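You operate a simulated robot arm through the tools that you are given. There is no shell and no other tool. Be economical: measure what you need, move in short steps, check, and stop when the job is done.

You run a simulated two-armed robot. Do the job below in one go: nothing can be reset, and whatever is moved stays where it is left.

TASK
Put the 20 brass nozzle tip from the wooden packing table on the middle of the filler bench and the 24 brass nozzle tip on the plate of the closing jig. Turn the flow dial to 5. The order is free.

Only the result counts: the job must be done as asked and must still hold three seconds after the hand-in. Knocking over, shifting, dropping, spilling or breaking anything else fails it.

THE ROBOT
Two 7-joint arms with fingered hands on one trunk, on a base that drives. Base frame: it is fixed to the floor where the robot stands at the start and does not move with it; the origin is under the middle of the robot, x ahead of it, y to its left, z up. Readings come in mm, rad, newtons and seconds.
The left shoulder is at the start at [60, 126, 1155], the right one opposite. With the tool pointing down near the work surface each hand reaches from about 340 to 720 mm from the robot's upright axis, wherever it stands, measured 20 degrees to its own side. Places, roughly: flow dial [900, -11500, 1000]; middle of the filler bench (17x29 cm) [1420, -3720, 840]; plate of the closing jig (33x24 cm) [1320, -3400, 840]. Payload 2.5 kg a hand.
Tool frame (each hand has its own): the origin (TCP) lies between the finger pads and is the grasp point; the fingertips stand 30 mm ahead of it; z points along the fingers, y is the line along which they close. Largest opening 104 mm; the body of the gripper starts 35 mm behind the TCP. The gripper is a hand of 5 fingers: y runs from the thumb to the fingers, the wrist lies at [-15, -104, -178] in the tool frame.
Orientation is that of the tool frame in the base frame, as a unit quaternion [w, x, y, z]. With the fingers straight down and the wrist toward the robot, the tool's x, y and z point along [0, 1, 0], [1, 0, 0] and [0, 0, -1] of the base frame.

THE INTERFACE
- The arms move only by the tool drive_tool. It takes "left_commands", "right_commands" or both (then of equal length, played together; a hand with none holds still); each is text: rows parted by semicolons, each of 6 numbers parted by spaces: the shift along the tool's x, y, z in mm, then the turn, a rotation vector about the tool's x, y, z in rad. In form: dx dy dz rx ry rz; .... A call has 1 to 10 rows; each row is the pose to reach, as a shift and turn from the pose commanded when the call began, along the tool's axes at that moment. Each row takes 0.2 s and may step no farther than 50 mm and 0.15 rad from the row before; otherwise, the whole call is refused. Where a pose cannot be reached the arm comes as near as it can. A force on the tool above 40 N (or 10 N above the force at the start of the call, whichever is more), or a blocked arm, ends the call early, and 0.2 s more pass. In this call time passes only in rows, and 0.2 s behind the last. It gives the time, the measured TCP pose, the force on the tool (base axes), the opening and the grip force at its end, in the units of the frame above (readings bear some noise), with the torque about the TCP (base axes, N m) and any sound that the robot's microphone picked up.
- Cameras (640 x 400 px; columns grow to the right, rows downward): "scene" is now at [132.6, -2.4, 1369.5]; the picture's right is [-0.18, -0.98, 0.00], its down [-0.60, 0.11, -0.79] and it looks along [0.78, -0.15, -0.61] (base axes); focal length 253 px, centre (320, 200). "left" rides on the left gripper at [-80, -78, -141] in its tool frame; the picture's right is [-0.78, -0.30, 0.56], its down [0.54, -0.78, 0.33] and it looks along [0.33, 0.56, 0.76] (tool axes); focal length 247 px, centre (320, 200). "right" rides on the right gripper at [80, -78, -141] in its tool frame; the picture's right is [-0.78, 0.30, -0.56], its down [-0.53, -0.78, 0.33] and it looks along [-0.33, 0.56, 0.76] (tool axes); focal length 247 px, centre (320, 200). There is no depth. A picture from a camera that has moved, and an enlarged one, comes with that camera's place and axes in the base frame and with its lens. The place of the scene camera against the robot may be out by one fixed shift of up to 25 mm in any direction.
- capture(camera): a new picture of that camera. It takes no simulated time.
- slide_trunk(by): slides the trunk up (or, below 0, down) by that many mm; the arms and the scene camera ride with it, the base frame stays. It gives what a move gives, with no picture.
- base_move(legs): drives the robot by 1 to 6 legs, each [ahead, left, turn to the left] in mm, mm and rad, along the robot's own axes; the way and the turn of a leg run together, so that a leg with both is an arc; at most 1500 mm and 3.142 rad a leg. The arms and the cameras ride along, it lands a little off, and it stops where it bumps. It gives what a move gives.
- move_fingers(index, middle, ring, little, thumb_bend, thumb_turn, hand): sets how far each is bent, from 0 (flat) to 1 (curled in); at 0.3 the hand is open as for a grip, at 0.7 the pads meet at the TCP. One left out holds its place. A second passes; each finger stops where it meets its share of the squeeze, and holds until it gets a number again. It is the only way to open and close the hand. It gives what a move gives, with no picture; readings hold the bend of each and the force on index, middle, ring, little, thumb and palm. thumb_turn goes from beside the hand (0) to across from the fingers (1), as for a grip.
- aim_head(pan, tilt): turns the head with the scene camera to pan (to the left, within 1.501 rad either way) and tilt (down, from -0.506 to 1.204), counted from straight ahead of the robot. It gives what a move gives.
- inspect(camera, box): a new picture of the part [left, top, right, bottom] of that camera's present view, enlarged. It takes no simulated time.
- sign_off(): hands the job in; it is judged then, once.

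Go step by step. Nothing tells you exact positions but the pictures and the camera data: compare them with the known pose of the tool, close in by small moves and look again before you grip or let go. The budget is 165 turns and 130 pictures, counting those below and the enlarged ones. Unless the task says otherwise, let go and move clear before handing in, and close with one line.

The tools are called by a JSON object that holds its "method" and its "body". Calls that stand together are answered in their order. drive_tool: Moves the arms, as the interface text tells. Its arguments: {"type":"object","properties":{"left_commands":{"type":"string"},"right_commands":{"type":"string"}},"required":[]} The other tools are called the same way: slide_trunk (by) slides the trunk up or down; move_fingers (index, middle, ring, little, thumb_bend, thumb_turn, hand) moves the fingers one by one; base_move (legs) drives the base; aim_head (pan, tilt) turns the head that bears the scene camera; capture (camera) takes a picture; inspect (camera, box) takes an enlarged picture of a part of a camera's view; sign_off () hands the job in.

At the start:

```text
time: 0.0
left_tcp_pos: [529.0, 53.5, 1098.8]
left_orientation: [0.0, 0.707, 0.708, -0.002]
left_ft_force: [-1.2, -0.5, -0.8]
left_moment: [0.05, -0.03, 0.0]
left_finger_gap: 103.9
left_finger_force: 0.1
left_shape: jaw
left_bend: [0.3, 0.3, 0.3, 0.3, 0.3, 0.98]
left_finger forces: [0.0, 0.0, 0.0, 0.0, 0.0, 0.0]
right_tcp_pos: [390.7, -299.9, 1078.4]
right_orientation: [-0.001, 0.707, 0.707, 0.0]
right_ft_force: [-0.2, -0.1, 0.0]
right_moment: [0.03, -0.04, -0.01]
right_finger_gap: 103.5
right_finger_force: 0.1
right_shape: jaw
right_bend: [0.3, 0.3, 0.3, 0.3, 0.3, 0.98]
right_finger forces: [0.0, 0.0, 0.1, 0.0, 0.1, 0.0]
trunk travel left (down, up): [-550.0, 390.0]
robot x, y, heading: [-2.3, 1.0, 0.004]
head pan, tilt: [-0.185, 0.656]
```

scene: 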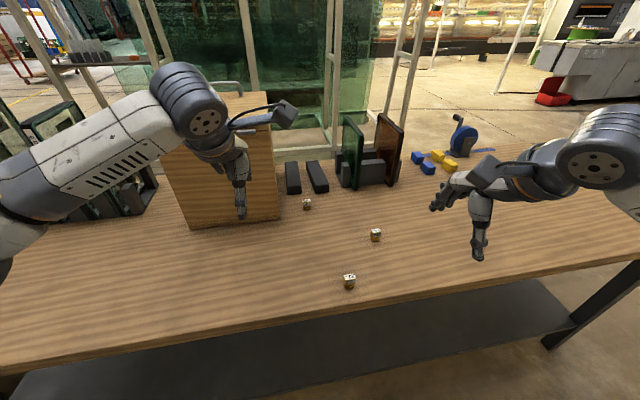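
right: 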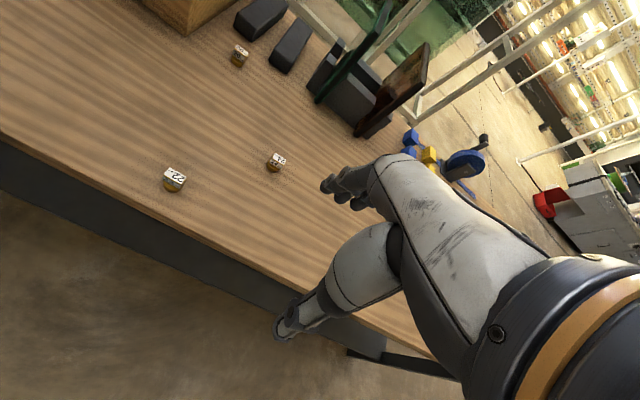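
left: 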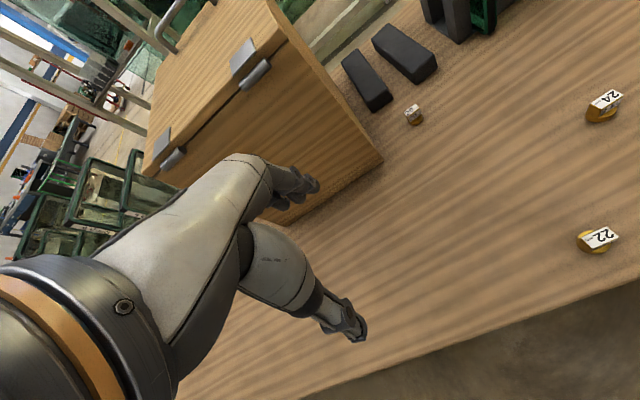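

I see three small brass tips on the table: one looks like 22 (nearest), one 24 (middle), and a far one that is probably 20. I'll enlarge to read them.

{"method": "inspect", "body": {"camera": "scene", "box": [280, 180, 400, 300]}}

{"method": "inspect", "body": {"camera": "left", "box": [390, 70, 640, 270]}}

{"method": "inspect", "body": {"camera": "right", "box": [140, 30, 300, 200]}}

```text
3.33 times, centred on (340, 240) of scene
camera zoom: at [132.6, -2.4, 1369.5], right [-0.18, -0.98, 0.0], down [-0.6, 0.11, -0.79], along [0.78, -0.15, -0.61], focal length 844 px, centre (253, 67)
```

zoom: 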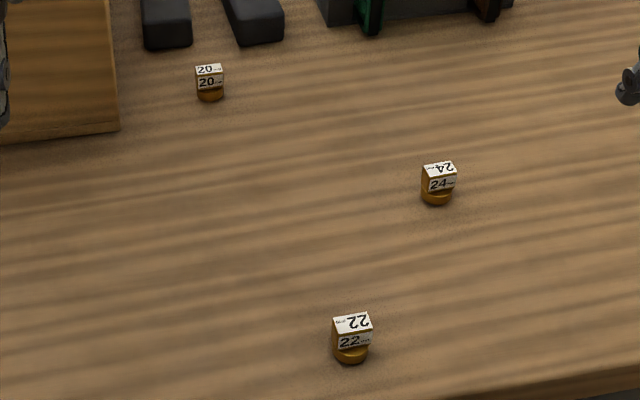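

```text
2.00 times, centred on (515, 170) of left
camera zoom: at [450.8, -25.3, 1240.3], right [-0.3, -0.78, -0.56], down [-0.78, 0.53, -0.33], along [0.55, 0.33, -0.76], focal length 494 px, centre (-70, 260)
```

zoom: 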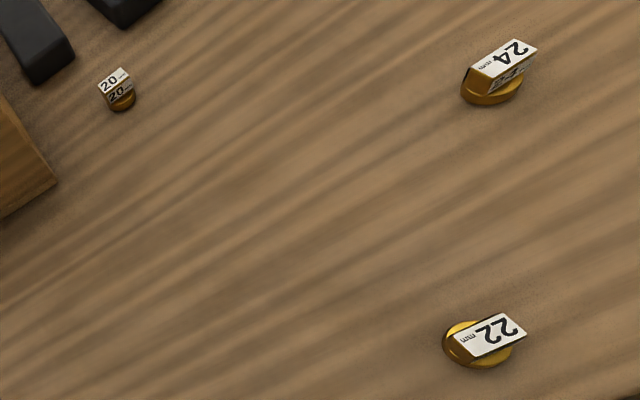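

```text
2.35 times, centred on (220, 115) of right
camera zoom: at [312.6, -220.3, 1218.2], right [0.3, -0.78, 0.56], down [-0.78, -0.53, -0.33], along [0.56, -0.33, -0.76], focal length 581 px, centre (555, 400)
```

zoom: 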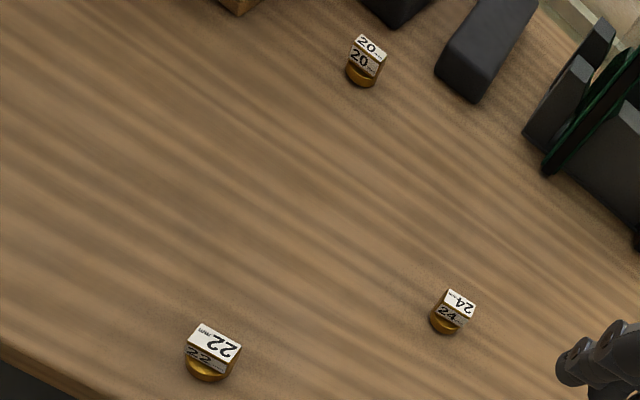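

The labels agree: 20 is the far one, about (799, -98, 800), and 24 is about (619, -278, 800). I'll bring the right hand above the 24 first and look from there.

{"method": "drive_tool", "body": {"right_commands": "4 38 20 0 0 0;8 76 40 0 0 0;12 114 60 0 0 0;16 152 80 0 0 0;20 190 100 0 0 0;22 226 120 0 0 0"}}

{"method": "capture", "body": {"camera": "right"}}

{"method": "capture", "body": {"camera": "scene"}}

```text
time: 1.4
left_tcp_pos: [529.0, 54.5, 1098.9]
left_orientation: [-0.001, 0.706, 0.708, -0.001]
left_ft_force: [-0.5, 0.4, 0.3]
left_moment: [0.0, -0.01, 0.01]
left_finger_gap: 103.7
left_finger_force: 0.1
left_shape: jaw
left_bend: [0.3, 0.3, 0.3, 0.3, 0.3, 0.98]
left_finger forces: [0.0, 0.0, 0.1, 0.0, 0.0, 0.0]
right_tcp_pos: [616.1, -278.1, 959.0]
right_orientation: [0.001, 0.707, 0.707, 0.0]
right_ft_force: [0.8, 1.3, -0.9]
right_moment: [0.01, -0.03, 0.03]
right_finger_gap: 103.9
right_finger_force: 0.1
right_shape: jaw
right_bend: [0.3, 0.3, 0.3, 0.3, 0.3, 0.98]
right_finger forces: [0.1, 0.0, 0.1, 0.0, 0.1, 0.0]
trunk travel left (down, up): [-550.0, 390.0]
robot x, y, heading: [-0.4, -1.0, 0.003]
head pan, tilt: [-0.185, 0.656]
```

```text
123 pictures are left
camera right: at [538.6, -198.3, 1098.5], right [0.3, -0.78, 0.56], down [-0.78, -0.54, -0.33], along [0.56, -0.33, -0.76], focal length 247 px, centre (320, 200)
```

right: 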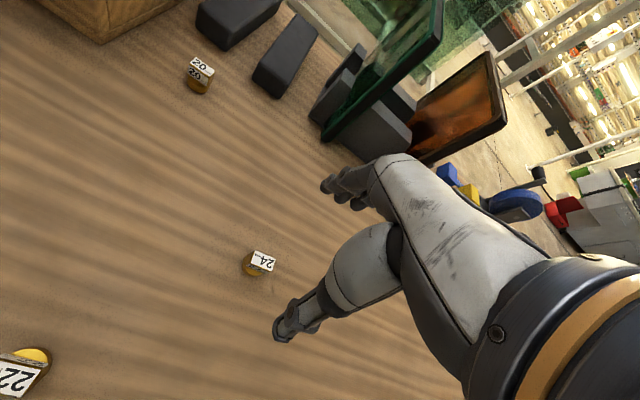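

```text
122 pictures are left
camera scene: at [133.0, -2.2, 1369.4], right [-0.18, -0.98, 0.0], down [-0.6, 0.11, -0.79], along [0.78, -0.15, -0.61], focal length 253 px, centre (320, 200)
```

scene: 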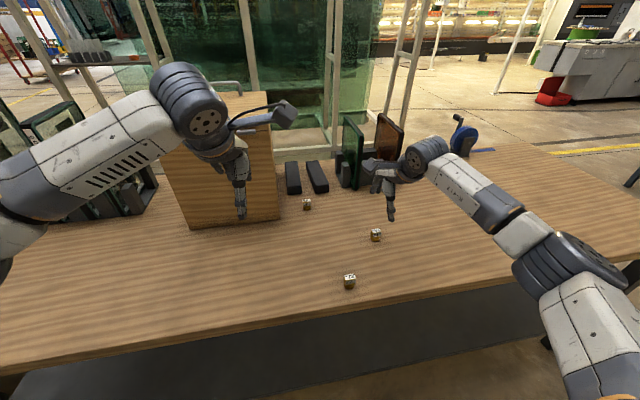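

The tip is in the right hand's view. I'll zoom in for an exact fix.

{"method": "inspect", "body": {"camera": "right", "box": [220, 230, 300, 290]}}

{"method": "inspect", "body": {"camera": "right", "box": [160, 30, 280, 120]}}

```text
6.67 times, centred on (260, 260) of right
camera zoom: at [538.6, -198.3, 1098.5], right [0.3, -0.78, 0.56], down [-0.78, -0.54, -0.33], along [0.56, -0.33, -0.76], focal length 1646 px, centre (720, -200)
```

zoom: 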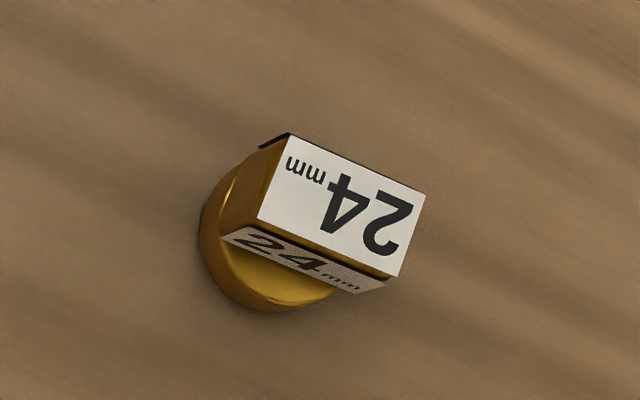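

```text
4.44 times, centred on (220, 75) of right
camera zoom: at [538.6, -198.3, 1098.5], right [0.3, -0.78, 0.56], down [-0.78, -0.54, -0.33], along [0.56, -0.33, -0.76], focal length 1098 px, centre (764, 756)
```

zoom: 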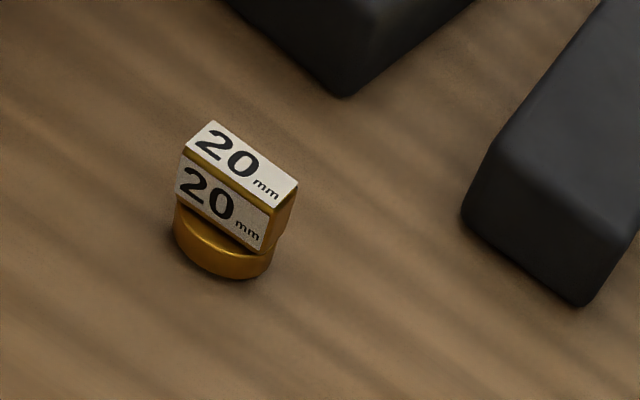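

24's top is at about (619.5, -275.5, 836), a 26×14 mm block whose thin side lies along x, over a round flange 26 mm wide. I'll lower to just above the flange and check.

{"method": "drive_tool", "body": {"right_commands": "2.5 3.3 40 0 0 0;2.5 3.3 80 0 0 0;2.5 3.3 105 0 0 0;2.5 3.3 114 0 0 0"}}

{"method": "capture", "body": {"camera": "right"}}

{"method": "inspect", "body": {"camera": "scene", "box": [330, 150, 450, 260]}}

{"method": "capture", "body": {"camera": "left"}}

```text
time: 2.4
left_tcp_pos: [529.0, 54.9, 1097.9]
left_orientation: [0.0, 0.707, 0.707, -0.002]
left_ft_force: [0.9, -0.5, -0.3]
left_moment: [0.01, 0.0, -0.01]
left_finger_gap: 103.7
left_finger_force: 0.1
left_shape: jaw
left_bend: [0.3, 0.3, 0.3, 0.3, 0.3, 0.98]
left_finger forces: [0.0, 0.0, 0.0, 0.0, 0.1, 0.0]
right_tcp_pos: [619.8, -275.2, 844.7]
right_orientation: [0.0, 0.707, 0.707, 0.0]
right_ft_force: [0.7, -0.1, 0.8]
right_moment: [-0.01, 0.01, 0.01]
right_finger_gap: 103.7
right_finger_force: 0.1
right_shape: jaw
right_bend: [0.3, 0.3, 0.3, 0.3, 0.3, 0.98]
right_finger forces: [0.0, 0.1, 0.1, 0.0, 0.1, 0.1]
trunk travel left (down, up): [-550.0, 390.0]
robot x, y, heading: [1.1, 1.0, 0.002]
head pan, tilt: [-0.185, 0.656]
```

```text
119 pictures are left
camera right: at [541.6, -196.7, 984.5], right [0.3, -0.78, 0.56], down [-0.78, -0.53, -0.33], along [0.56, -0.33, -0.76], focal length 247 px, centre (320, 200)
```

right: 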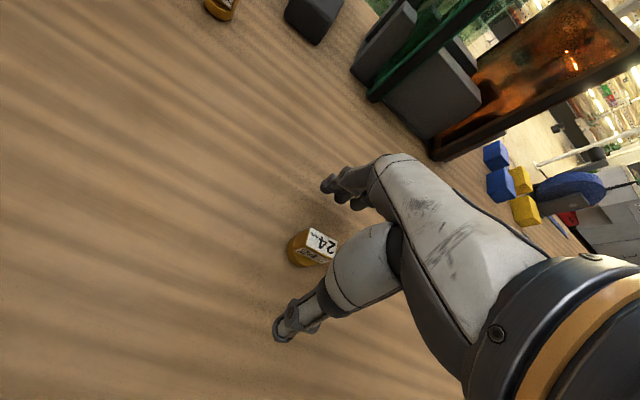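

```text
3.64 times, centred on (390, 205) of scene
camera zoom: at [132.6, -2.3, 1369.5], right [-0.18, -0.98, 0.0], down [-0.6, 0.11, -0.79], along [0.78, -0.15, -0.61], focal length 921 px, centre (66, 182)
```

zoom: 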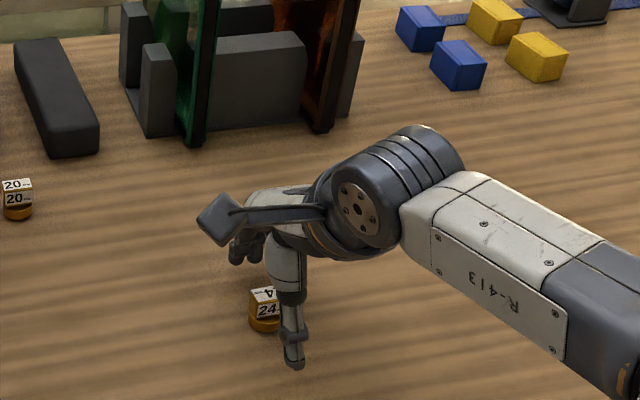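

```text
117 pictures are left
camera left: at [450.8, -25.3, 1240.3], right [-0.3, -0.78, -0.56], down [-0.78, 0.53, -0.33], along [0.55, 0.33, -0.76], focal length 247 px, centre (320, 200)
```

left: 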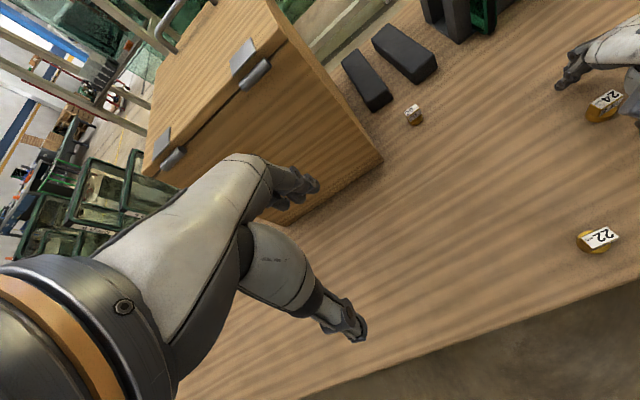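

The tip sits between the thumb and fingers. I'll close part way and look.

{"method": "move_fingers", "body": {"hand": "right", "index": 0.53, "middle": 0.53, "ring": 0.53, "little": 0.53, "thumb_bend": 0.53}}

{"method": "inspect", "body": {"camera": "right", "box": [240, 140, 400, 350]}}

{"method": "inspect", "body": {"camera": "left", "box": [540, 30, 640, 140]}}

```text
time: 3.4
left_tcp_pos: [528.8, 54.6, 1098.9]
left_orientation: [0.0, 0.707, 0.708, -0.001]
left_ft_force: [0.0, 0.5, 0.3]
left_moment: [0.03, 0.03, 0.01]
left_finger_gap: 103.5
left_finger_force: 0.1
left_shape: jaw
left_bend: [0.3, 0.3, 0.3, 0.3, 0.3, 0.98]
left_finger forces: [0.0, 0.0, 0.1, 0.0, 0.1, 0.0]
right_tcp_pos: [620.4, -275.1, 843.9]
right_orientation: [0.0, 0.707, 0.707, 0.0]
right_ft_force: [0.2, 0.7, 0.9]
right_moment: [-0.01, -0.04, -0.02]
right_finger_gap: 44.6
right_finger_force: 0.1
right_shape: fingers
right_bend: [0.53, 0.53, 0.53, 0.53, 0.53, 0.98]
right_finger forces: [0.0, 0.1, 0.1, 0.0, 0.1, 0.0]
trunk travel left (down, up): [-550.0, 390.0]
robot x, y, heading: [0.5, -0.2, 0.0]
head pan, tilt: [-0.185, 0.656]
```

```text
1.90 times, centred on (320, 245) of right
camera zoom: at [541.6, -196.9, 984.8], right [0.3, -0.78, 0.56], down [-0.78, -0.53, -0.33], along [0.56, -0.33, -0.76], focal length 470 px, centre (320, 114)
```

zoom: 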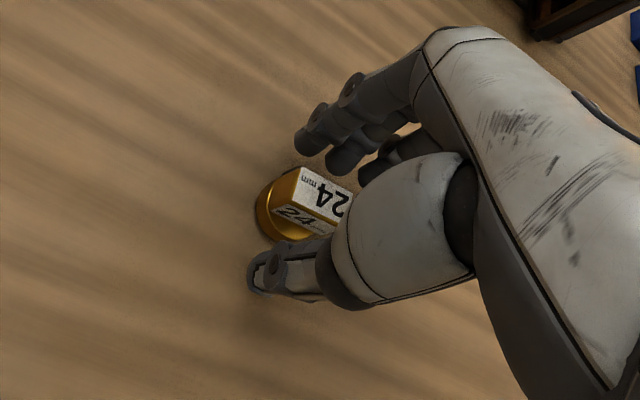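

```text
3.64 times, centred on (590, 85) of left
camera zoom: at [450.8, -25.3, 1240.3], right [-0.3, -0.78, -0.56], down [-0.78, 0.53, -0.33], along [0.55, 0.33, -0.76], focal length 898 px, centre (-662, 618)
```

zoom: 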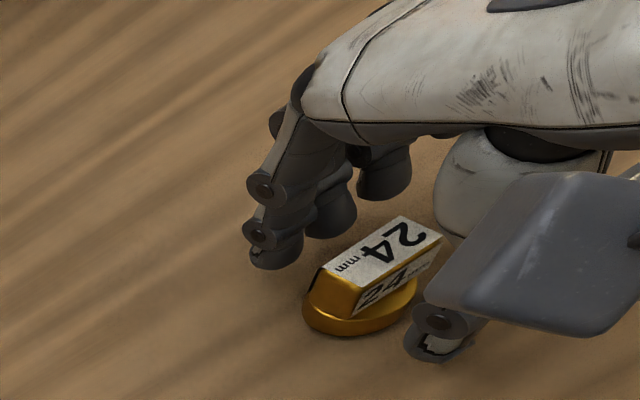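

The tip is well framed. I'll close to grip.

{"method": "move_fingers", "body": {"hand": "right", "index": 0.7, "middle": 0.7, "ring": 0.7, "little": 0.7, "thumb_bend": 0.7}}

{"method": "inspect", "body": {"camera": "right", "box": [240, 140, 400, 350]}}

{"method": "inspect", "body": {"camera": "left", "box": [540, 30, 640, 140]}}

```text
time: 4.4
left_tcp_pos: [528.6, 54.5, 1098.2]
left_orientation: [0.0, 0.706, 0.708, -0.002]
left_ft_force: [0.1, -0.1, -0.9]
left_moment: [0.02, 0.03, -0.03]
left_finger_gap: 103.4
left_finger_force: 0.1
left_shape: jaw
left_bend: [0.3, 0.3, 0.3, 0.3, 0.3, 0.98]
left_finger forces: [0.0, 0.0, 0.1, 0.0, 0.0, 0.0]
right_tcp_pos: [619.0, -275.2, 844.6]
right_orientation: [0.0, 0.707, 0.707, 0.0]
right_ft_force: [0.9, 0.4, -0.5]
right_moment: [0.02, 0.0, 0.01]
right_finger_gap: 12.4
right_finger_force: 4.7
right_shape: fingers
right_bend: [0.66, 0.67, 0.7, 0.7, 0.65, 0.97]
right_finger forces: [2.6, 2.2, 0.0, 0.2, 4.6, 0.1]
trunk travel left (down, up): [-550.0, 390.0]
robot x, y, heading: [0.1, 2.3, -0.002]
head pan, tilt: [-0.185, 0.656]
```

```text
1.90 times, centred on (320, 245) of right
camera zoom: at [541.7, -196.9, 984.7], right [0.3, -0.78, 0.56], down [-0.78, -0.53, -0.33], along [0.56, -0.33, -0.76], focal length 470 px, centre (320, 114)
```

zoom: 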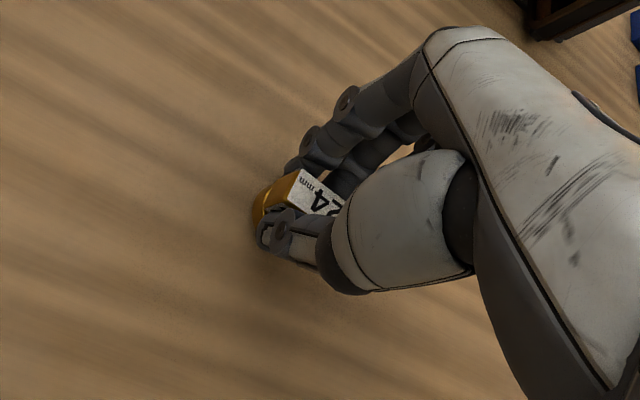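

```text
3.64 times, centred on (590, 85) of left
camera zoom: at [450.9, -25.4, 1240.3], right [-0.3, -0.78, -0.56], down [-0.78, 0.53, -0.33], along [0.55, 0.33, -0.76], focal length 898 px, centre (-662, 618)
```

zoom: 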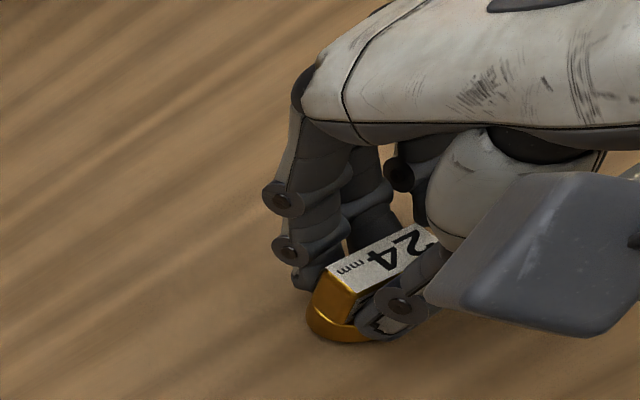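

It's held with about 4.7 N by the index, middle and thumb. I'll lift gently and check it comes along.

{"method": "drive_tool", "body": {"right_commands": "0 0 -15 0 0 0;0 0 -40 0 0 0;0 0 -80 0 0 0;0 0 -120 0 0 0"}}

{"method": "inspect", "body": {"camera": "right", "box": [240, 140, 400, 350]}}

```text
time: 5.4
left_tcp_pos: [528.1, 53.8, 1099.4]
left_orientation: [0.001, 0.707, 0.708, -0.001]
left_ft_force: [0.2, 0.2, -0.8]
left_moment: [-0.01, -0.03, 0.0]
left_finger_gap: 103.5
left_finger_force: 0.0
left_shape: jaw
left_bend: [0.3, 0.3, 0.3, 0.3, 0.3, 0.98]
left_finger forces: [0.0, 0.1, 0.0, 0.0, 0.1, 0.0]
right_tcp_pos: [618.5, -274.9, 964.3]
right_orientation: [0.0, 0.707, 0.707, 0.0]
right_ft_force: [0.3, 0.2, -1.3]
right_moment: [0.01, -0.01, -0.02]
right_finger_gap: 12.2
right_finger_force: 4.0
right_shape: fingers
right_bend: [0.66, 0.68, 0.7, 0.7, 0.65, 0.97]
right_finger forces: [2.6, 2.0, 0.0, 0.0, 4.6, 0.1]
trunk travel left (down, up): [-550.0, 390.0]
robot x, y, heading: [-0.8, 0.4, 0.002]
head pan, tilt: [-0.185, 0.656]
```

```text
1.90 times, centred on (320, 245) of right
camera zoom: at [540.6, -195.7, 1104.8], right [0.3, -0.78, 0.56], down [-0.78, -0.54, -0.33], along [0.56, -0.33, -0.76], focal length 470 px, centre (320, 114)
```

zoom: 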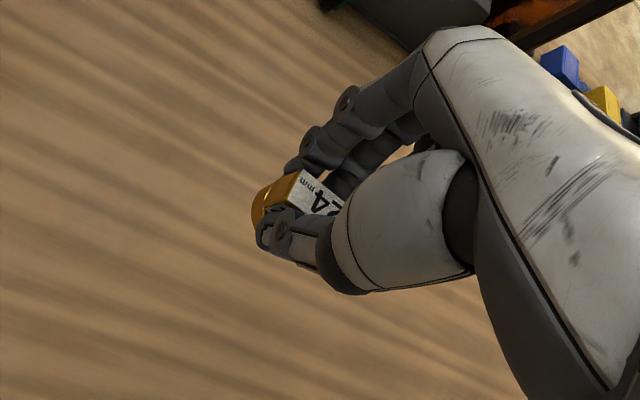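

24 is in hand. Next I'll pull the right hand back and look down to see how much room the base has in front of the table.

{"method": "drive_tool", "body": {"right_commands": "0 -40 -20 0 0 0;0 -80 -40 0 0 0;0 -120 -60 0 0 0;0 -160 -80 0 0 0;0 -200 -90 0 0 0"}}

{"method": "aim_head", "body": {"pan": -0.3, "tilt": 1.2}}

{"method": "capture", "body": {"camera": "scene"}}

```text
time: 6.6
left_tcp_pos: [527.6, 53.1, 1099.3]
left_orientation: [0.001, 0.706, 0.708, -0.002]
left_ft_force: [-0.4, 0.3, -0.2]
left_moment: [0.04, 0.04, -0.01]
left_finger_gap: 103.6
left_finger_force: 0.0
left_shape: jaw
left_bend: [0.3, 0.3, 0.3, 0.3, 0.3, 0.98]
left_finger forces: [0.0, 0.0, 0.0, 0.1, 0.0, 0.0]
right_tcp_pos: [418.7, -275.2, 1055.3]
right_orientation: [0.001, 0.708, 0.706, -0.001]
right_ft_force: [-0.5, -0.1, -1.2]
right_moment: [0.02, -0.03, -0.01]
right_finger_gap: 12.4
right_finger_force: 4.8
right_shape: fingers
right_bend: [0.66, 0.68, 0.7, 0.7, 0.65, 0.97]
right_finger forces: [2.6, 2.1, 0.0, 0.1, 4.6, 0.0]
trunk travel left (down, up): [-550.0, 390.0]
robot x, y, heading: [0.9, 1.4, 0.0]
head pan, tilt: [-0.185, 0.656]
```

```text
time: 7.6
left_tcp_pos: [529.0, 53.8, 1097.9]
left_orientation: [0.0, 0.707, 0.708, -0.001]
left_ft_force: [0.9, 0.9, 0.3]
left_moment: [0.01, -0.03, 0.02]
left_finger_gap: 103.6
left_finger_force: 0.1
left_shape: jaw
left_bend: [0.3, 0.3, 0.3, 0.3, 0.3, 0.98]
left_finger forces: [0.0, 0.0, 0.1, 0.1, 0.0, 0.0]
right_tcp_pos: [420.3, -275.2, 1054.2]
right_orientation: [0.0, 0.707, 0.707, 0.0]
right_ft_force: [0.0, 0.3, -2.1]
right_moment: [-0.01, 0.02, 0.01]
right_finger_gap: 12.3
right_finger_force: 4.1
right_shape: fingers
right_bend: [0.66, 0.68, 0.7, 0.7, 0.65, 0.97]
right_finger forces: [2.6, 2.0, 0.0, 0.0, 4.4, 0.0]
trunk travel left (down, up): [-550.0, 390.0]
robot x, y, heading: [-0.8, 1.6, -0.001]
head pan, tilt: [-0.3, 1.201]
```

```text
111 pictures are left
camera scene: at [101.1, -3.0, 1329.8], right [-0.3, -0.96, 0.0], down [-0.89, 0.28, -0.36], along [0.35, -0.11, -0.93], focal length 253 px, centre (320, 200)
```

scene: 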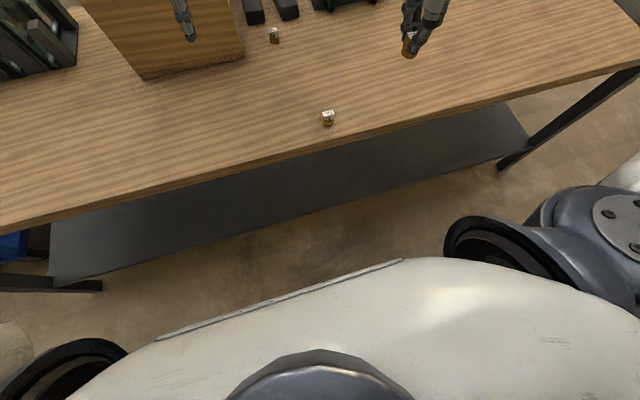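

The table edge is at x≈430 and the shelf a bit further, so I can drive about 110 mm ahead. I'll go right about 275 mm first, then ahead.

{"method": "base_move", "body": {"legs": [[0, -277, 0], [110, 0, 0]]}}

{"method": "aim_head", "body": {"pan": 0.1, "tilt": 0.7}}

{"method": "capture", "body": {"camera": "scene"}}

{"method": "capture", "body": {"camera": "left"}}

```text
time: 10.3
left_tcp_pos: [638.8, -226.7, 1099.0]
left_orientation: [0.0, 0.708, 0.707, 0.0]
left_ft_force: [1.2, 0.4, 0.2]
left_moment: [-0.02, 0.05, 0.02]
left_finger_gap: 103.6
left_finger_force: 0.2
left_shape: jaw
left_bend: [0.3, 0.3, 0.3, 0.3, 0.3, 0.98]
left_finger forces: [0.1, 0.1, 0.1, 0.1, 0.0, 0.0]
right_tcp_pos: [526.6, -555.3, 1053.8]
right_orientation: [0.0, 0.708, 0.706, 0.0]
right_ft_force: [0.7, -0.4, -2.5]
right_moment: [-0.02, -0.01, 0.0]
right_finger_gap: 12.3
right_finger_force: 4.3
right_shape: fingers
right_bend: [0.66, 0.68, 0.7, 0.7, 0.65, 0.97]
right_finger forces: [2.7, 1.8, 0.0, 0.0, 4.5, 0.0]
trunk travel left (down, up): [-550.0, 390.0]
robot x, y, heading: [108.7, -282.2, -0.008]
head pan, tilt: [-0.3, 1.201]
```

```text
time: 11.2
left_tcp_pos: [637.3, -227.2, 1097.9]
left_orientation: [0.0, 0.708, 0.707, -0.001]
left_ft_force: [-0.7, 0.2, -1.7]
left_moment: [0.0, 0.0, -0.01]
left_finger_gap: 103.6
left_finger_force: 0.1
left_shape: jaw
left_bend: [0.3, 0.3, 0.3, 0.3, 0.3, 0.98]
left_finger forces: [0.0, 0.1, 0.0, 0.1, 0.0, 0.0]
right_tcp_pos: [527.4, -554.5, 1054.5]
right_orientation: [0.0, 0.709, 0.705, 0.0]
right_ft_force: [-0.6, 0.0, -1.0]
right_moment: [-0.02, 0.01, 0.01]
right_finger_gap: 12.3
right_finger_force: 4.2
right_shape: fingers
right_bend: [0.66, 0.68, 0.7, 0.7, 0.65, 0.97]
right_finger forces: [2.7, 2.0, 0.0, 0.0, 4.5, 0.0]
trunk travel left (down, up): [-550.0, 390.0]
robot x, y, heading: [107.3, -282.0, -0.005]
head pan, tilt: [0.099, 0.7]
```

```text
110 pictures are left
camera scene: at [240.7, -256.9, 1365.7], right [0.09, -1.0, 0.0], down [-0.64, -0.06, -0.76], along [0.76, 0.07, -0.64], focal length 253 px, centre (320, 200)
```

scene: 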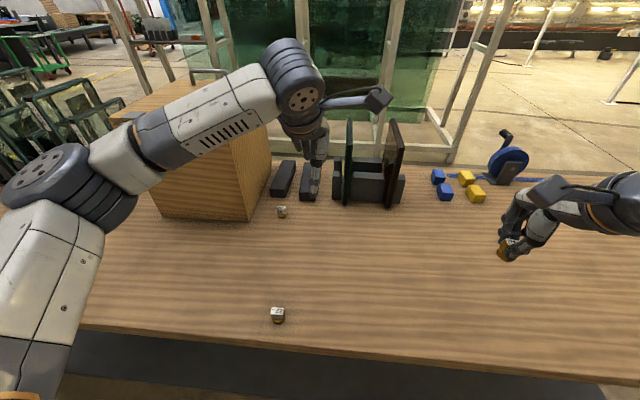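

```text
109 pictures are left
camera left: at [559.3, -305.5, 1240.4], right [-0.3, -0.78, -0.56], down [-0.78, 0.54, -0.33], along [0.56, 0.33, -0.76], focal length 247 px, centre (320, 200)
```

left: 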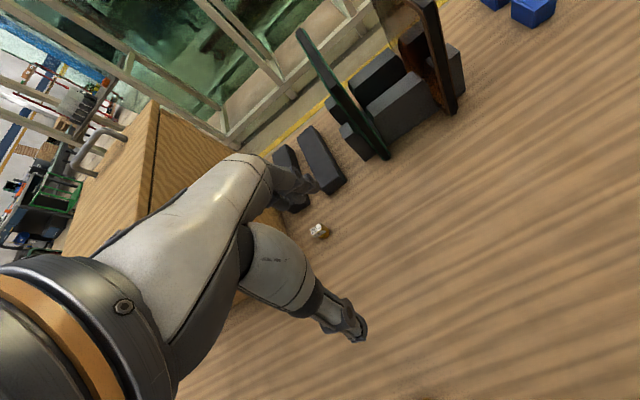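

20 sits at about (797, -96). The box is ≥100 mm to its left and the black blocks about 85 mm behind. I'll narrow the left hand a bit and bring it above the tip.

{"method": "move_fingers", "body": {"hand": "left", "index": 0.42, "middle": 0.42, "ring": 0.42, "little": 0.42, "thumb_bend": 0.42}}

{"method": "drive_tool", "body": {"left_commands": "26 32 20 0 0 0;52 64 40 0 0 0;78 96 60 0 0 0;104 128 80 0 0 0;131 160 100 0 0 0;131 160 125 0 0 0"}}

{"method": "capture", "body": {"camera": "left"}}

{"method": "inspect", "body": {"camera": "scene", "box": [200, 120, 360, 240]}}

```text
time: 12.2
left_tcp_pos: [638.2, -226.9, 1098.8]
left_orientation: [0.0, 0.707, 0.707, -0.001]
left_ft_force: [0.9, -0.1, -0.5]
left_moment: [0.0, 0.01, 0.02]
left_finger_gap: 73.4
left_finger_force: 0.0
left_shape: fingers
left_bend: [0.42, 0.42, 0.42, 0.42, 0.42, 0.98]
left_finger forces: [0.1, 0.0, 0.0, 0.0, 0.0, 0.1]
right_tcp_pos: [526.9, -555.4, 1054.0]
right_orientation: [0.001, 0.709, 0.705, -0.001]
right_ft_force: [0.2, 0.2, -0.5]
right_moment: [0.02, 0.0, -0.01]
right_finger_gap: 12.2
right_finger_force: 5.3
right_shape: fingers
right_bend: [0.66, 0.68, 0.7, 0.7, 0.65, 0.97]
right_finger forces: [2.7, 1.9, 0.0, 0.0, 4.6, 0.0]
trunk travel left (down, up): [-550.0, 390.0]
robot x, y, heading: [106.3, -283.1, -0.003]
head pan, tilt: [0.099, 0.7]
```

```text
time: 13.6
left_tcp_pos: [798.6, -96.1, 973.7]
left_orientation: [0.0, 0.709, 0.705, 0.0]
left_ft_force: [-0.7, 0.6, 0.1]
left_moment: [0.02, -0.01, 0.02]
left_finger_gap: 73.0
left_finger_force: 0.2
left_shape: fingers
left_bend: [0.42, 0.42, 0.42, 0.42, 0.42, 0.98]
left_finger forces: [0.0, 0.0, 0.1, 0.0, 0.0, 0.0]
right_tcp_pos: [526.7, -554.9, 1054.6]
right_orientation: [0.0, 0.709, 0.705, 0.0]
right_ft_force: [0.3, 0.3, -0.8]
right_moment: [-0.01, 0.0, 0.02]
right_finger_gap: 12.1
right_finger_force: 5.0
right_shape: fingers
right_bend: [0.66, 0.68, 0.7, 0.7, 0.65, 0.97]
right_finger forces: [2.7, 1.9, 0.0, 0.1, 4.5, 0.1]
trunk travel left (down, up): [-550.0, 390.0]
robot x, y, heading: [106.6, -278.1, 0.003]
head pan, tilt: [0.099, 0.7]
```

```text
108 pictures are left
camera left: at [720.2, -175.0, 1115.2], right [-0.3, -0.78, -0.56], down [-0.77, 0.54, -0.33], along [0.56, 0.33, -0.76], focal length 247 px, centre (320, 200)
```

left: 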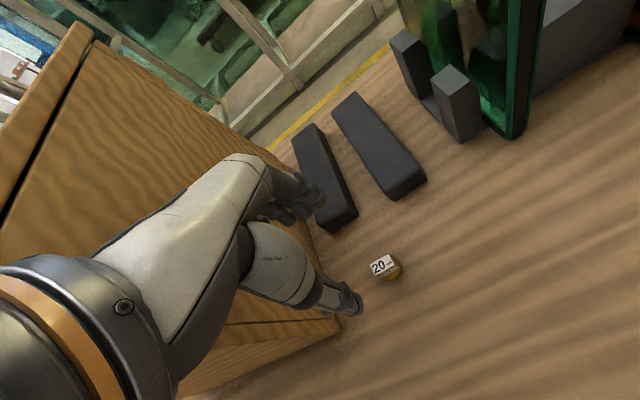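

```text
3.33 times, centred on (280, 180) of scene
camera zoom: at [240.9, -256.6, 1365.7], right [0.1, -1.0, 0.0], down [-0.64, -0.06, -0.76], along [0.76, 0.07, -0.64], focal length 844 px, centre (453, 267)
```

zoom: 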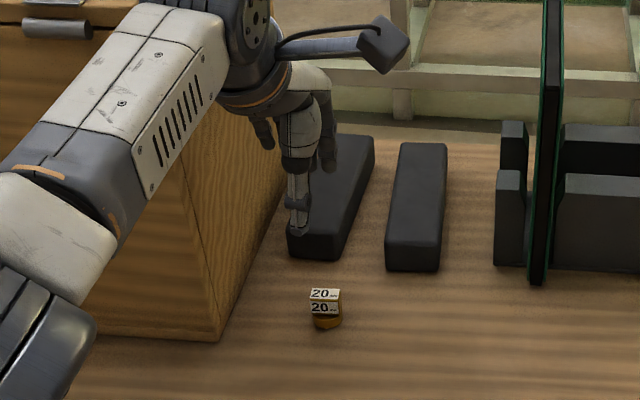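

My estimate holds: tip at about (798, -96), box face at y≈4. I'll descend to z≈845.

{"method": "drive_tool", "body": {"left_commands": "0 -1 40 0 0 0;0 -1 80 0 0 0;0 -1 110 0 0 0;0 -1 129 0 0 0"}}

{"method": "capture", "body": {"camera": "left"}}

{"method": "inspect", "body": {"camera": "scene", "box": [200, 120, 360, 240]}}

```text
time: 14.6
left_tcp_pos: [788.0, -96.9, 842.8]
left_orientation: [0.0, 0.708, 0.706, -0.001]
left_ft_force: [-0.4, -0.1, 0.0]
left_moment: [-0.01, -0.03, 0.01]
left_finger_gap: 73.2
left_finger_force: 0.0
left_shape: fingers
left_bend: [0.42, 0.42, 0.42, 0.42, 0.42, 0.98]
left_finger forces: [0.0, 0.0, 0.0, 0.0, 0.1, 0.1]
left hand out of reach, approached as far as the arm can: row 3, 4
right_tcp_pos: [526.7, -555.1, 1054.3]
right_orientation: [0.0, 0.709, 0.705, 0.0]
right_ft_force: [0.1, 0.6, -1.6]
right_moment: [-0.03, 0.0, -0.01]
right_finger_gap: 12.3
right_finger_force: 4.5
right_shape: fingers
right_bend: [0.66, 0.68, 0.7, 0.7, 0.65, 0.97]
right_finger forces: [2.8, 1.9, 0.0, 0.1, 4.6, 0.1]
trunk travel left (down, up): [-550.0, 390.0]
robot x, y, heading: [105.5, -274.2, -0.004]
head pan, tilt: [0.099, 0.7]
```

```text
106 pictures are left
camera left: at [709.7, -176.6, 984.9], right [-0.3, -0.78, -0.56], down [-0.78, 0.54, -0.33], along [0.56, 0.33, -0.76], focal length 247 px, centre (320, 200)
```

left: 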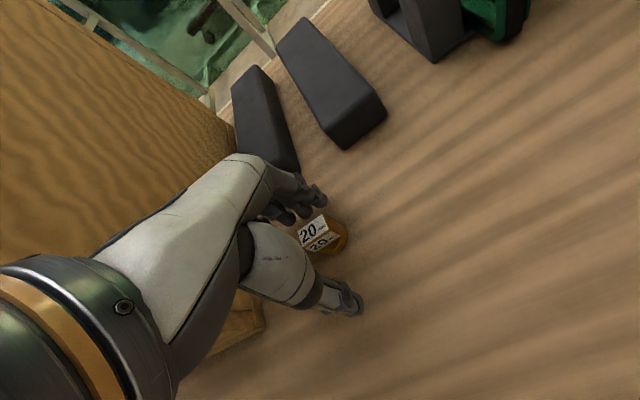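

```text
3.33 times, centred on (280, 180) of scene
camera zoom: at [240.7, -257.0, 1365.7], right [0.1, -1.0, 0.0], down [-0.64, -0.06, -0.76], along [0.76, 0.07, -0.64], focal length 844 px, centre (453, 267)
```

zoom: 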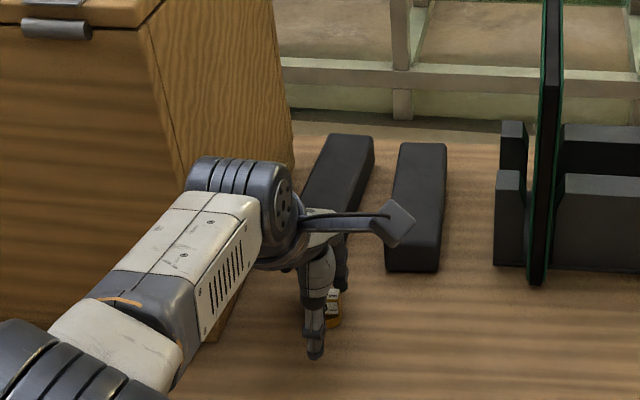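

I'm 10 mm short at the limit of reach. I'll drive the base 11 mm ahead, which carries the hand with it.

{"method": "base_move", "body": {"legs": [[11, 0, 0]]}}

{"method": "inspect", "body": {"camera": "left", "box": [240, 140, 400, 340]}}

```text
time: 15.4
left_tcp_pos: [799.1, -97.7, 843.0]
left_orientation: [0.0, 0.708, 0.706, -0.001]
left_ft_force: [-0.5, -0.3, 0.1]
left_moment: [0.01, 0.04, -0.02]
left_finger_gap: 73.3
left_finger_force: 0.0
left_shape: fingers
left_bend: [0.42, 0.42, 0.42, 0.42, 0.42, 0.98]
left_finger forces: [0.0, 0.1, 0.0, 0.0, 0.0, 0.0]
right_tcp_pos: [538.9, -555.3, 1054.1]
right_orientation: [0.0, 0.709, 0.705, 0.0]
right_ft_force: [0.1, -0.4, -2.0]
right_moment: [-0.01, 0.04, 0.04]
right_finger_gap: 12.3
right_finger_force: 4.3
right_shape: fingers
right_bend: [0.66, 0.68, 0.7, 0.7, 0.65, 0.97]
right_finger forces: [2.8, 1.9, 0.1, 0.1, 4.5, 0.0]
trunk travel left (down, up): [-550.0, 390.0]
robot x, y, heading: [119.8, -280.0, -0.001]
head pan, tilt: [0.099, 0.7]
```

```text
2.00 times, centred on (320, 240) of left
camera zoom: at [721.2, -176.5, 984.8], right [-0.3, -0.78, -0.56], down [-0.78, 0.54, -0.33], along [0.56, 0.33, -0.76], focal length 494 px, centre (320, 120)
```

zoom: 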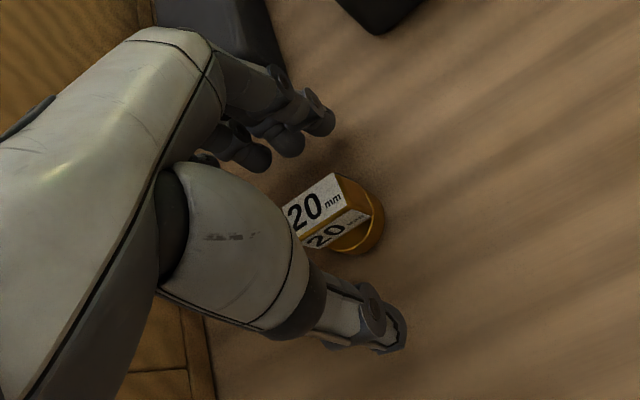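

Aligned; closing the left hand.

{"method": "move_fingers", "body": {"hand": "left", "index": 0.57, "middle": 0.57, "ring": 0.57, "little": 0.57, "thumb_bend": 0.57}}

{"method": "move_fingers", "body": {"hand": "left", "index": 0.7, "middle": 0.7, "ring": 0.7, "little": 0.7, "thumb_bend": 0.7}}

{"method": "inspect", "body": {"camera": "left", "box": [240, 140, 400, 340]}}

```text
time: 16.4
left_tcp_pos: [798.4, -98.1, 843.3]
left_orientation: [0.0, 0.708, 0.706, -0.001]
left_ft_force: [-0.7, 0.3, 0.5]
left_moment: [-0.01, 0.01, 0.01]
left_finger_gap: 37.2
left_finger_force: 0.1
left_shape: fingers
left_bend: [0.56, 0.56, 0.56, 0.56, 0.56, 0.98]
left_finger forces: [0.0, 0.0, 0.1, 0.1, 0.0, 0.0]
right_tcp_pos: [536.9, -555.0, 1053.9]
right_orientation: [-0.001, 0.709, 0.706, 0.0]
right_ft_force: [0.5, -0.4, -1.6]
right_moment: [-0.01, 0.01, -0.03]
right_finger_gap: 12.3
right_finger_force: 4.2
right_shape: fingers
right_bend: [0.66, 0.68, 0.7, 0.7, 0.65, 0.97]
right_finger forces: [2.8, 1.8, 0.0, 0.0, 4.6, 0.1]
trunk travel left (down, up): [-550.0, 390.0]
robot x, y, heading: [115.4, -276.7, -0.004]
head pan, tilt: [0.099, 0.7]
```

```text
time: 17.4
left_tcp_pos: [799.8, -97.6, 843.3]
left_orientation: [0.001, 0.708, 0.706, -0.001]
left_ft_force: [0.8, 0.2, 1.1]
left_moment: [0.03, -0.03, 0.01]
left_finger_gap: 12.6
left_finger_force: 5.0
left_shape: fingers
left_bend: [0.66, 0.67, 0.7, 0.7, 0.65, 0.97]
left_finger forces: [2.8, 2.9, 0.0, 0.0, 5.0, 0.1]
right_tcp_pos: [538.2, -555.3, 1054.4]
right_orientation: [0.0, 0.709, 0.705, 0.0]
right_ft_force: [-0.5, -1.0, -1.2]
right_moment: [0.0, 0.02, 0.01]
right_finger_gap: 12.2
right_finger_force: 4.3
right_shape: fingers
right_bend: [0.66, 0.68, 0.7, 0.7, 0.65, 0.97]
right_finger forces: [2.8, 1.9, 0.0, 0.1, 4.6, 0.0]
trunk travel left (down, up): [-550.0, 390.0]
robot x, y, heading: [119.9, -280.9, 0.005]
head pan, tilt: [0.099, 0.7]
```

```text
2.00 times, centred on (320, 240) of left
camera zoom: at [720.8, -176.5, 985.2], right [-0.3, -0.78, -0.56], down [-0.78, 0.54, -0.33], along [0.56, 0.33, -0.76], focal length 494 px, centre (320, 120)
```

zoom: 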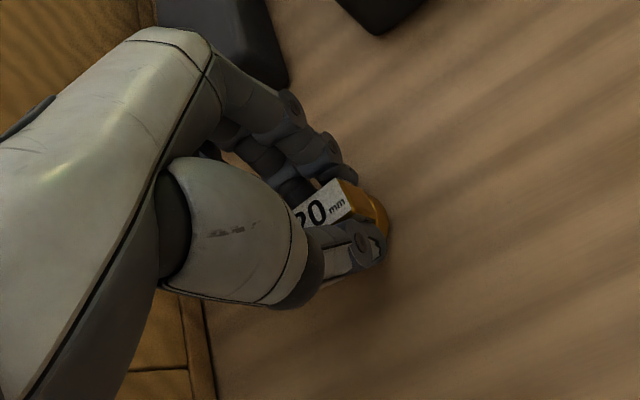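

Gripped at 5 N. Lifting straight up, then back.

{"method": "drive_tool", "body": {"left_commands": "0 -10 -20 0 0 0;0 -10 -55 0 0 0;0 -20 -100 0 0 0;0 -40 -140 0 0 0;0 -80 -165 0 0 0;-10 -120 -190 0 0 0;-10 -160 -210 0 0 0;-10 -200 -215 0 0 0;-10 -240 -215 0 0 0"}}

{"method": "capture", "body": {"camera": "left"}}

{"method": "capture", "body": {"camera": "right"}}

```text
time: 19.4
left_tcp_pos: [559.0, -110.2, 1055.3]
left_orientation: [-0.001, 0.708, 0.706, -0.001]
left_ft_force: [0.6, 0.0, -0.9]
left_moment: [0.0, -0.04, -0.04]
left_finger_gap: 12.2
left_finger_force: 4.9
left_shape: fingers
left_bend: [0.66, 0.68, 0.7, 0.7, 0.65, 0.97]
left_finger forces: [2.6, 2.0, 0.0, 0.0, 4.5, 0.0]
right_tcp_pos: [537.6, -555.1, 1054.5]
right_orientation: [0.0, 0.709, 0.706, 0.0]
right_ft_force: [0.1, -0.2, -0.2]
right_moment: [0.0, -0.02, 0.0]
right_finger_gap: 12.3
right_finger_force: 4.2
right_shape: fingers
right_bend: [0.66, 0.68, 0.7, 0.7, 0.65, 0.97]
right_finger forces: [2.7, 1.9, 0.1, 0.0, 4.4, 0.1]
trunk travel left (down, up): [-550.0, 390.0]
robot x, y, heading: [118.2, -278.6, -0.007]
head pan, tilt: [0.099, 0.7]
```

```text
102 pictures are left
camera left: at [479.7, -187.9, 1198.3], right [-0.3, -0.78, -0.56], down [-0.78, 0.54, -0.33], along [0.56, 0.33, -0.76], focal length 247 px, centre (320, 200)
```

left: 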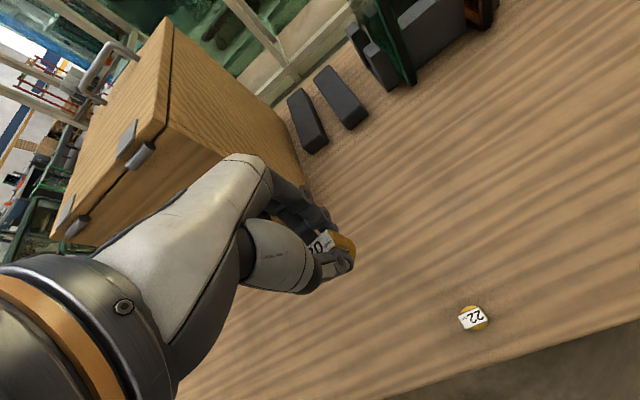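

```text
101 pictures are left
camera right: at [460.3, -475.4, 1195.2], right [0.29, -0.78, 0.56], down [-0.78, -0.53, -0.33], along [0.55, -0.34, -0.76], focal length 247 px, centre (320, 200)
```

right: 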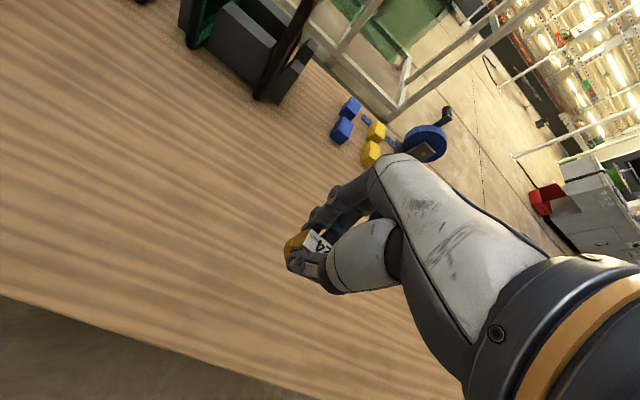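

Both tips are held. I'll look to the right to plan the drive.

{"method": "aim_head", "body": {"pan": -1.45, "tilt": 0.3}}

{"method": "capture", "body": {"camera": "scene"}}

{"method": "aim_head", "body": {"pan": -0.8, "tilt": 0.3}}

{"method": "capture", "body": {"camera": "scene"}}

```text
time: 21.0
left_tcp_pos: [559.6, -108.2, 1056.8]
left_orientation: [0.0, 0.708, 0.706, 0.0]
left_ft_force: [0.0, 0.4, -0.4]
left_moment: [0.0, 0.0, -0.03]
left_finger_gap: 12.4
left_finger_force: 4.7
left_shape: fingers
left_bend: [0.66, 0.68, 0.7, 0.7, 0.65, 0.97]
left_finger forces: [2.6, 1.9, 0.1, 0.0, 4.6, 0.1]
right_tcp_pos: [538.6, -555.5, 1054.9]
right_orientation: [0.001, 0.709, 0.705, 0.0]
right_ft_force: [0.6, 0.5, -0.9]
right_moment: [0.01, 0.0, -0.01]
right_finger_gap: 12.2
right_finger_force: 4.4
right_shape: fingers
right_bend: [0.66, 0.68, 0.7, 0.7, 0.65, 0.97]
right_finger forces: [2.7, 1.9, 0.0, 0.0, 4.5, 0.0]
trunk travel left (down, up): [-550.0, 390.0]
robot x, y, heading: [124.5, -276.7, -0.002]
head pan, tilt: [-1.45, 0.3]
```

```text
100 pictures are left
camera scene: at [178.3, -357.7, 1401.8], right [-0.99, -0.12, 0.0], down [-0.03, 0.29, -0.96], along [0.11, -0.95, -0.3], focal length 253 px, centre (320, 200)
```

scene: 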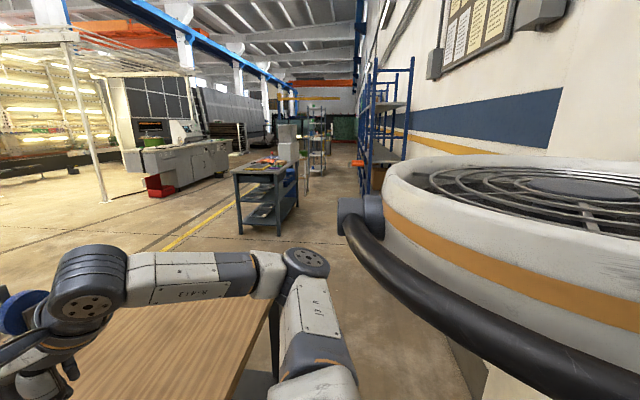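

```text
time: 22.0
left_tcp_pos: [559.3, -109.9, 1056.2]
left_orientation: [0.0, 0.708, 0.706, 0.0]
left_ft_force: [0.6, -0.7, -1.6]
left_moment: [-0.02, 0.03, 0.03]
left_finger_gap: 12.1
left_finger_force: 4.8
left_shape: fingers
left_bend: [0.66, 0.68, 0.7, 0.7, 0.65, 0.97]
left_finger forces: [2.6, 2.0, 0.1, 0.1, 4.6, 0.0]
right_tcp_pos: [538.3, -555.0, 1055.2]
right_orientation: [0.0, 0.709, 0.705, 0.0]
right_ft_force: [-0.2, -0.1, 0.1]
right_moment: [0.04, 0.0, 0.0]
right_finger_gap: 12.1
right_finger_force: 4.9
right_shape: fingers
right_bend: [0.66, 0.68, 0.7, 0.7, 0.65, 0.97]
right_finger forces: [2.7, 1.8, 0.0, 0.0, 4.5, 0.0]
trunk travel left (down, up): [-550.0, 390.0]
robot x, y, heading: [119.2, -281.6, -0.004]
head pan, tilt: [-0.799, 0.3]
```

```text
99 pictures are left
camera scene: at [232.1, -332.2, 1401.8], right [-0.72, -0.69, 0.0], down [-0.21, 0.21, -0.96], along [0.66, -0.69, -0.3], focal length 253 px, centre (320, 200)
```

scene: 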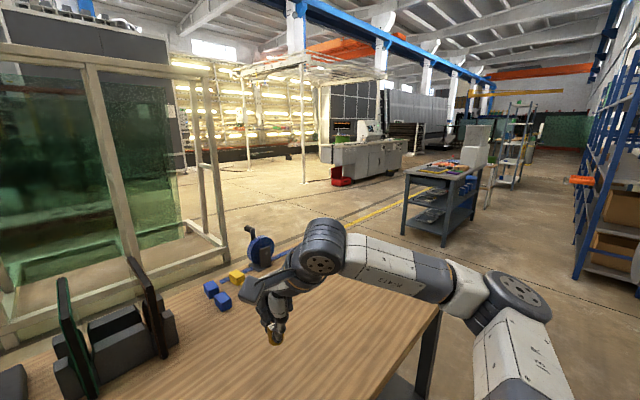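

The gray bench ahead-right is at roughly x 1020–1700, y -3000 to -3900. There is a big drum-like object to the right rear, so I'll sidestep 450 mm and use the parallax to place it.

{"method": "base_move", "body": {"legs": [[0, -450, 0]]}}

{"method": "aim_head", "body": {"pan": -1.45, "tilt": 0.3}}

{"method": "capture", "body": {"camera": "scene"}}

```text
time: 24.7
left_tcp_pos: [555.6, -553.8, 1056.1]
left_orientation: [-0.001, 0.709, 0.705, 0.0]
left_ft_force: [0.1, 0.6, -0.9]
left_moment: [0.01, -0.01, 0.0]
left_finger_gap: 12.5
left_finger_force: 4.5
left_shape: fingers
left_bend: [0.66, 0.68, 0.7, 0.7, 0.65, 0.97]
left_finger forces: [2.6, 1.9, 0.1, 0.1, 4.6, 0.1]
right_tcp_pos: [534.0, -999.0, 1053.9]
right_orientation: [0.0, 0.71, 0.704, 0.0]
right_ft_force: [0.3, -0.4, -1.2]
right_moment: [0.01, -0.01, 0.01]
right_finger_gap: 12.3
right_finger_force: 4.0
right_shape: fingers
right_bend: [0.66, 0.68, 0.7, 0.7, 0.65, 0.97]
right_finger forces: [2.6, 1.8, 0.0, 0.1, 4.5, 0.0]
trunk travel left (down, up): [-550.0, 390.0]
robot x, y, heading: [120.9, -721.8, -0.006]
head pan, tilt: [-0.799, 0.3]
```

```text
time: 25.8
left_tcp_pos: [556.7, -552.3, 1056.5]
left_orientation: [0.0, 0.709, 0.705, -0.001]
left_ft_force: [-0.6, -0.1, 0.1]
left_moment: [0.0, 0.0, 0.02]
left_finger_gap: 12.3
left_finger_force: 4.5
left_shape: fingers
left_bend: [0.66, 0.68, 0.7, 0.7, 0.65, 0.97]
left_finger forces: [2.7, 1.9, 0.1, 0.0, 4.6, 0.0]
right_tcp_pos: [535.6, -998.0, 1054.1]
right_orientation: [0.0, 0.709, 0.705, 0.0]
right_ft_force: [0.0, 0.3, -0.6]
right_moment: [0.03, 0.04, -0.01]
right_finger_gap: 12.1
right_finger_force: 4.5
right_shape: fingers
right_bend: [0.66, 0.68, 0.7, 0.7, 0.65, 0.97]
right_finger forces: [2.8, 1.8, 0.1, 0.1, 4.5, 0.0]
trunk travel left (down, up): [-550.0, 390.0]
robot x, y, heading: [120.8, -719.5, -0.006]
head pan, tilt: [-1.45, 0.3]
```

```text
98 pictures are left
camera scene: at [175.6, -800.6, 1401.9], right [-0.99, -0.11, 0.0], down [-0.03, 0.29, -0.96], along [0.11, -0.95, -0.3], focal length 253 px, centre (320, 200)
```

scene: 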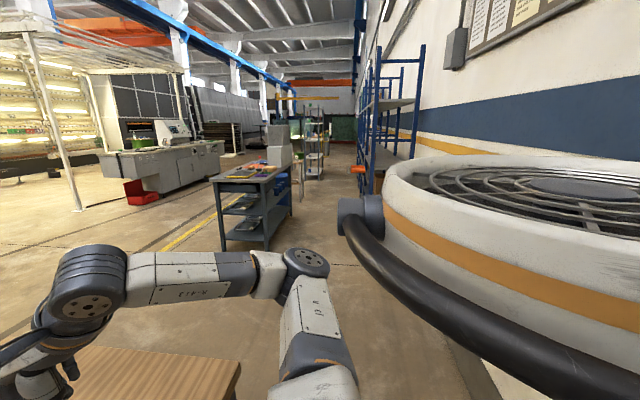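

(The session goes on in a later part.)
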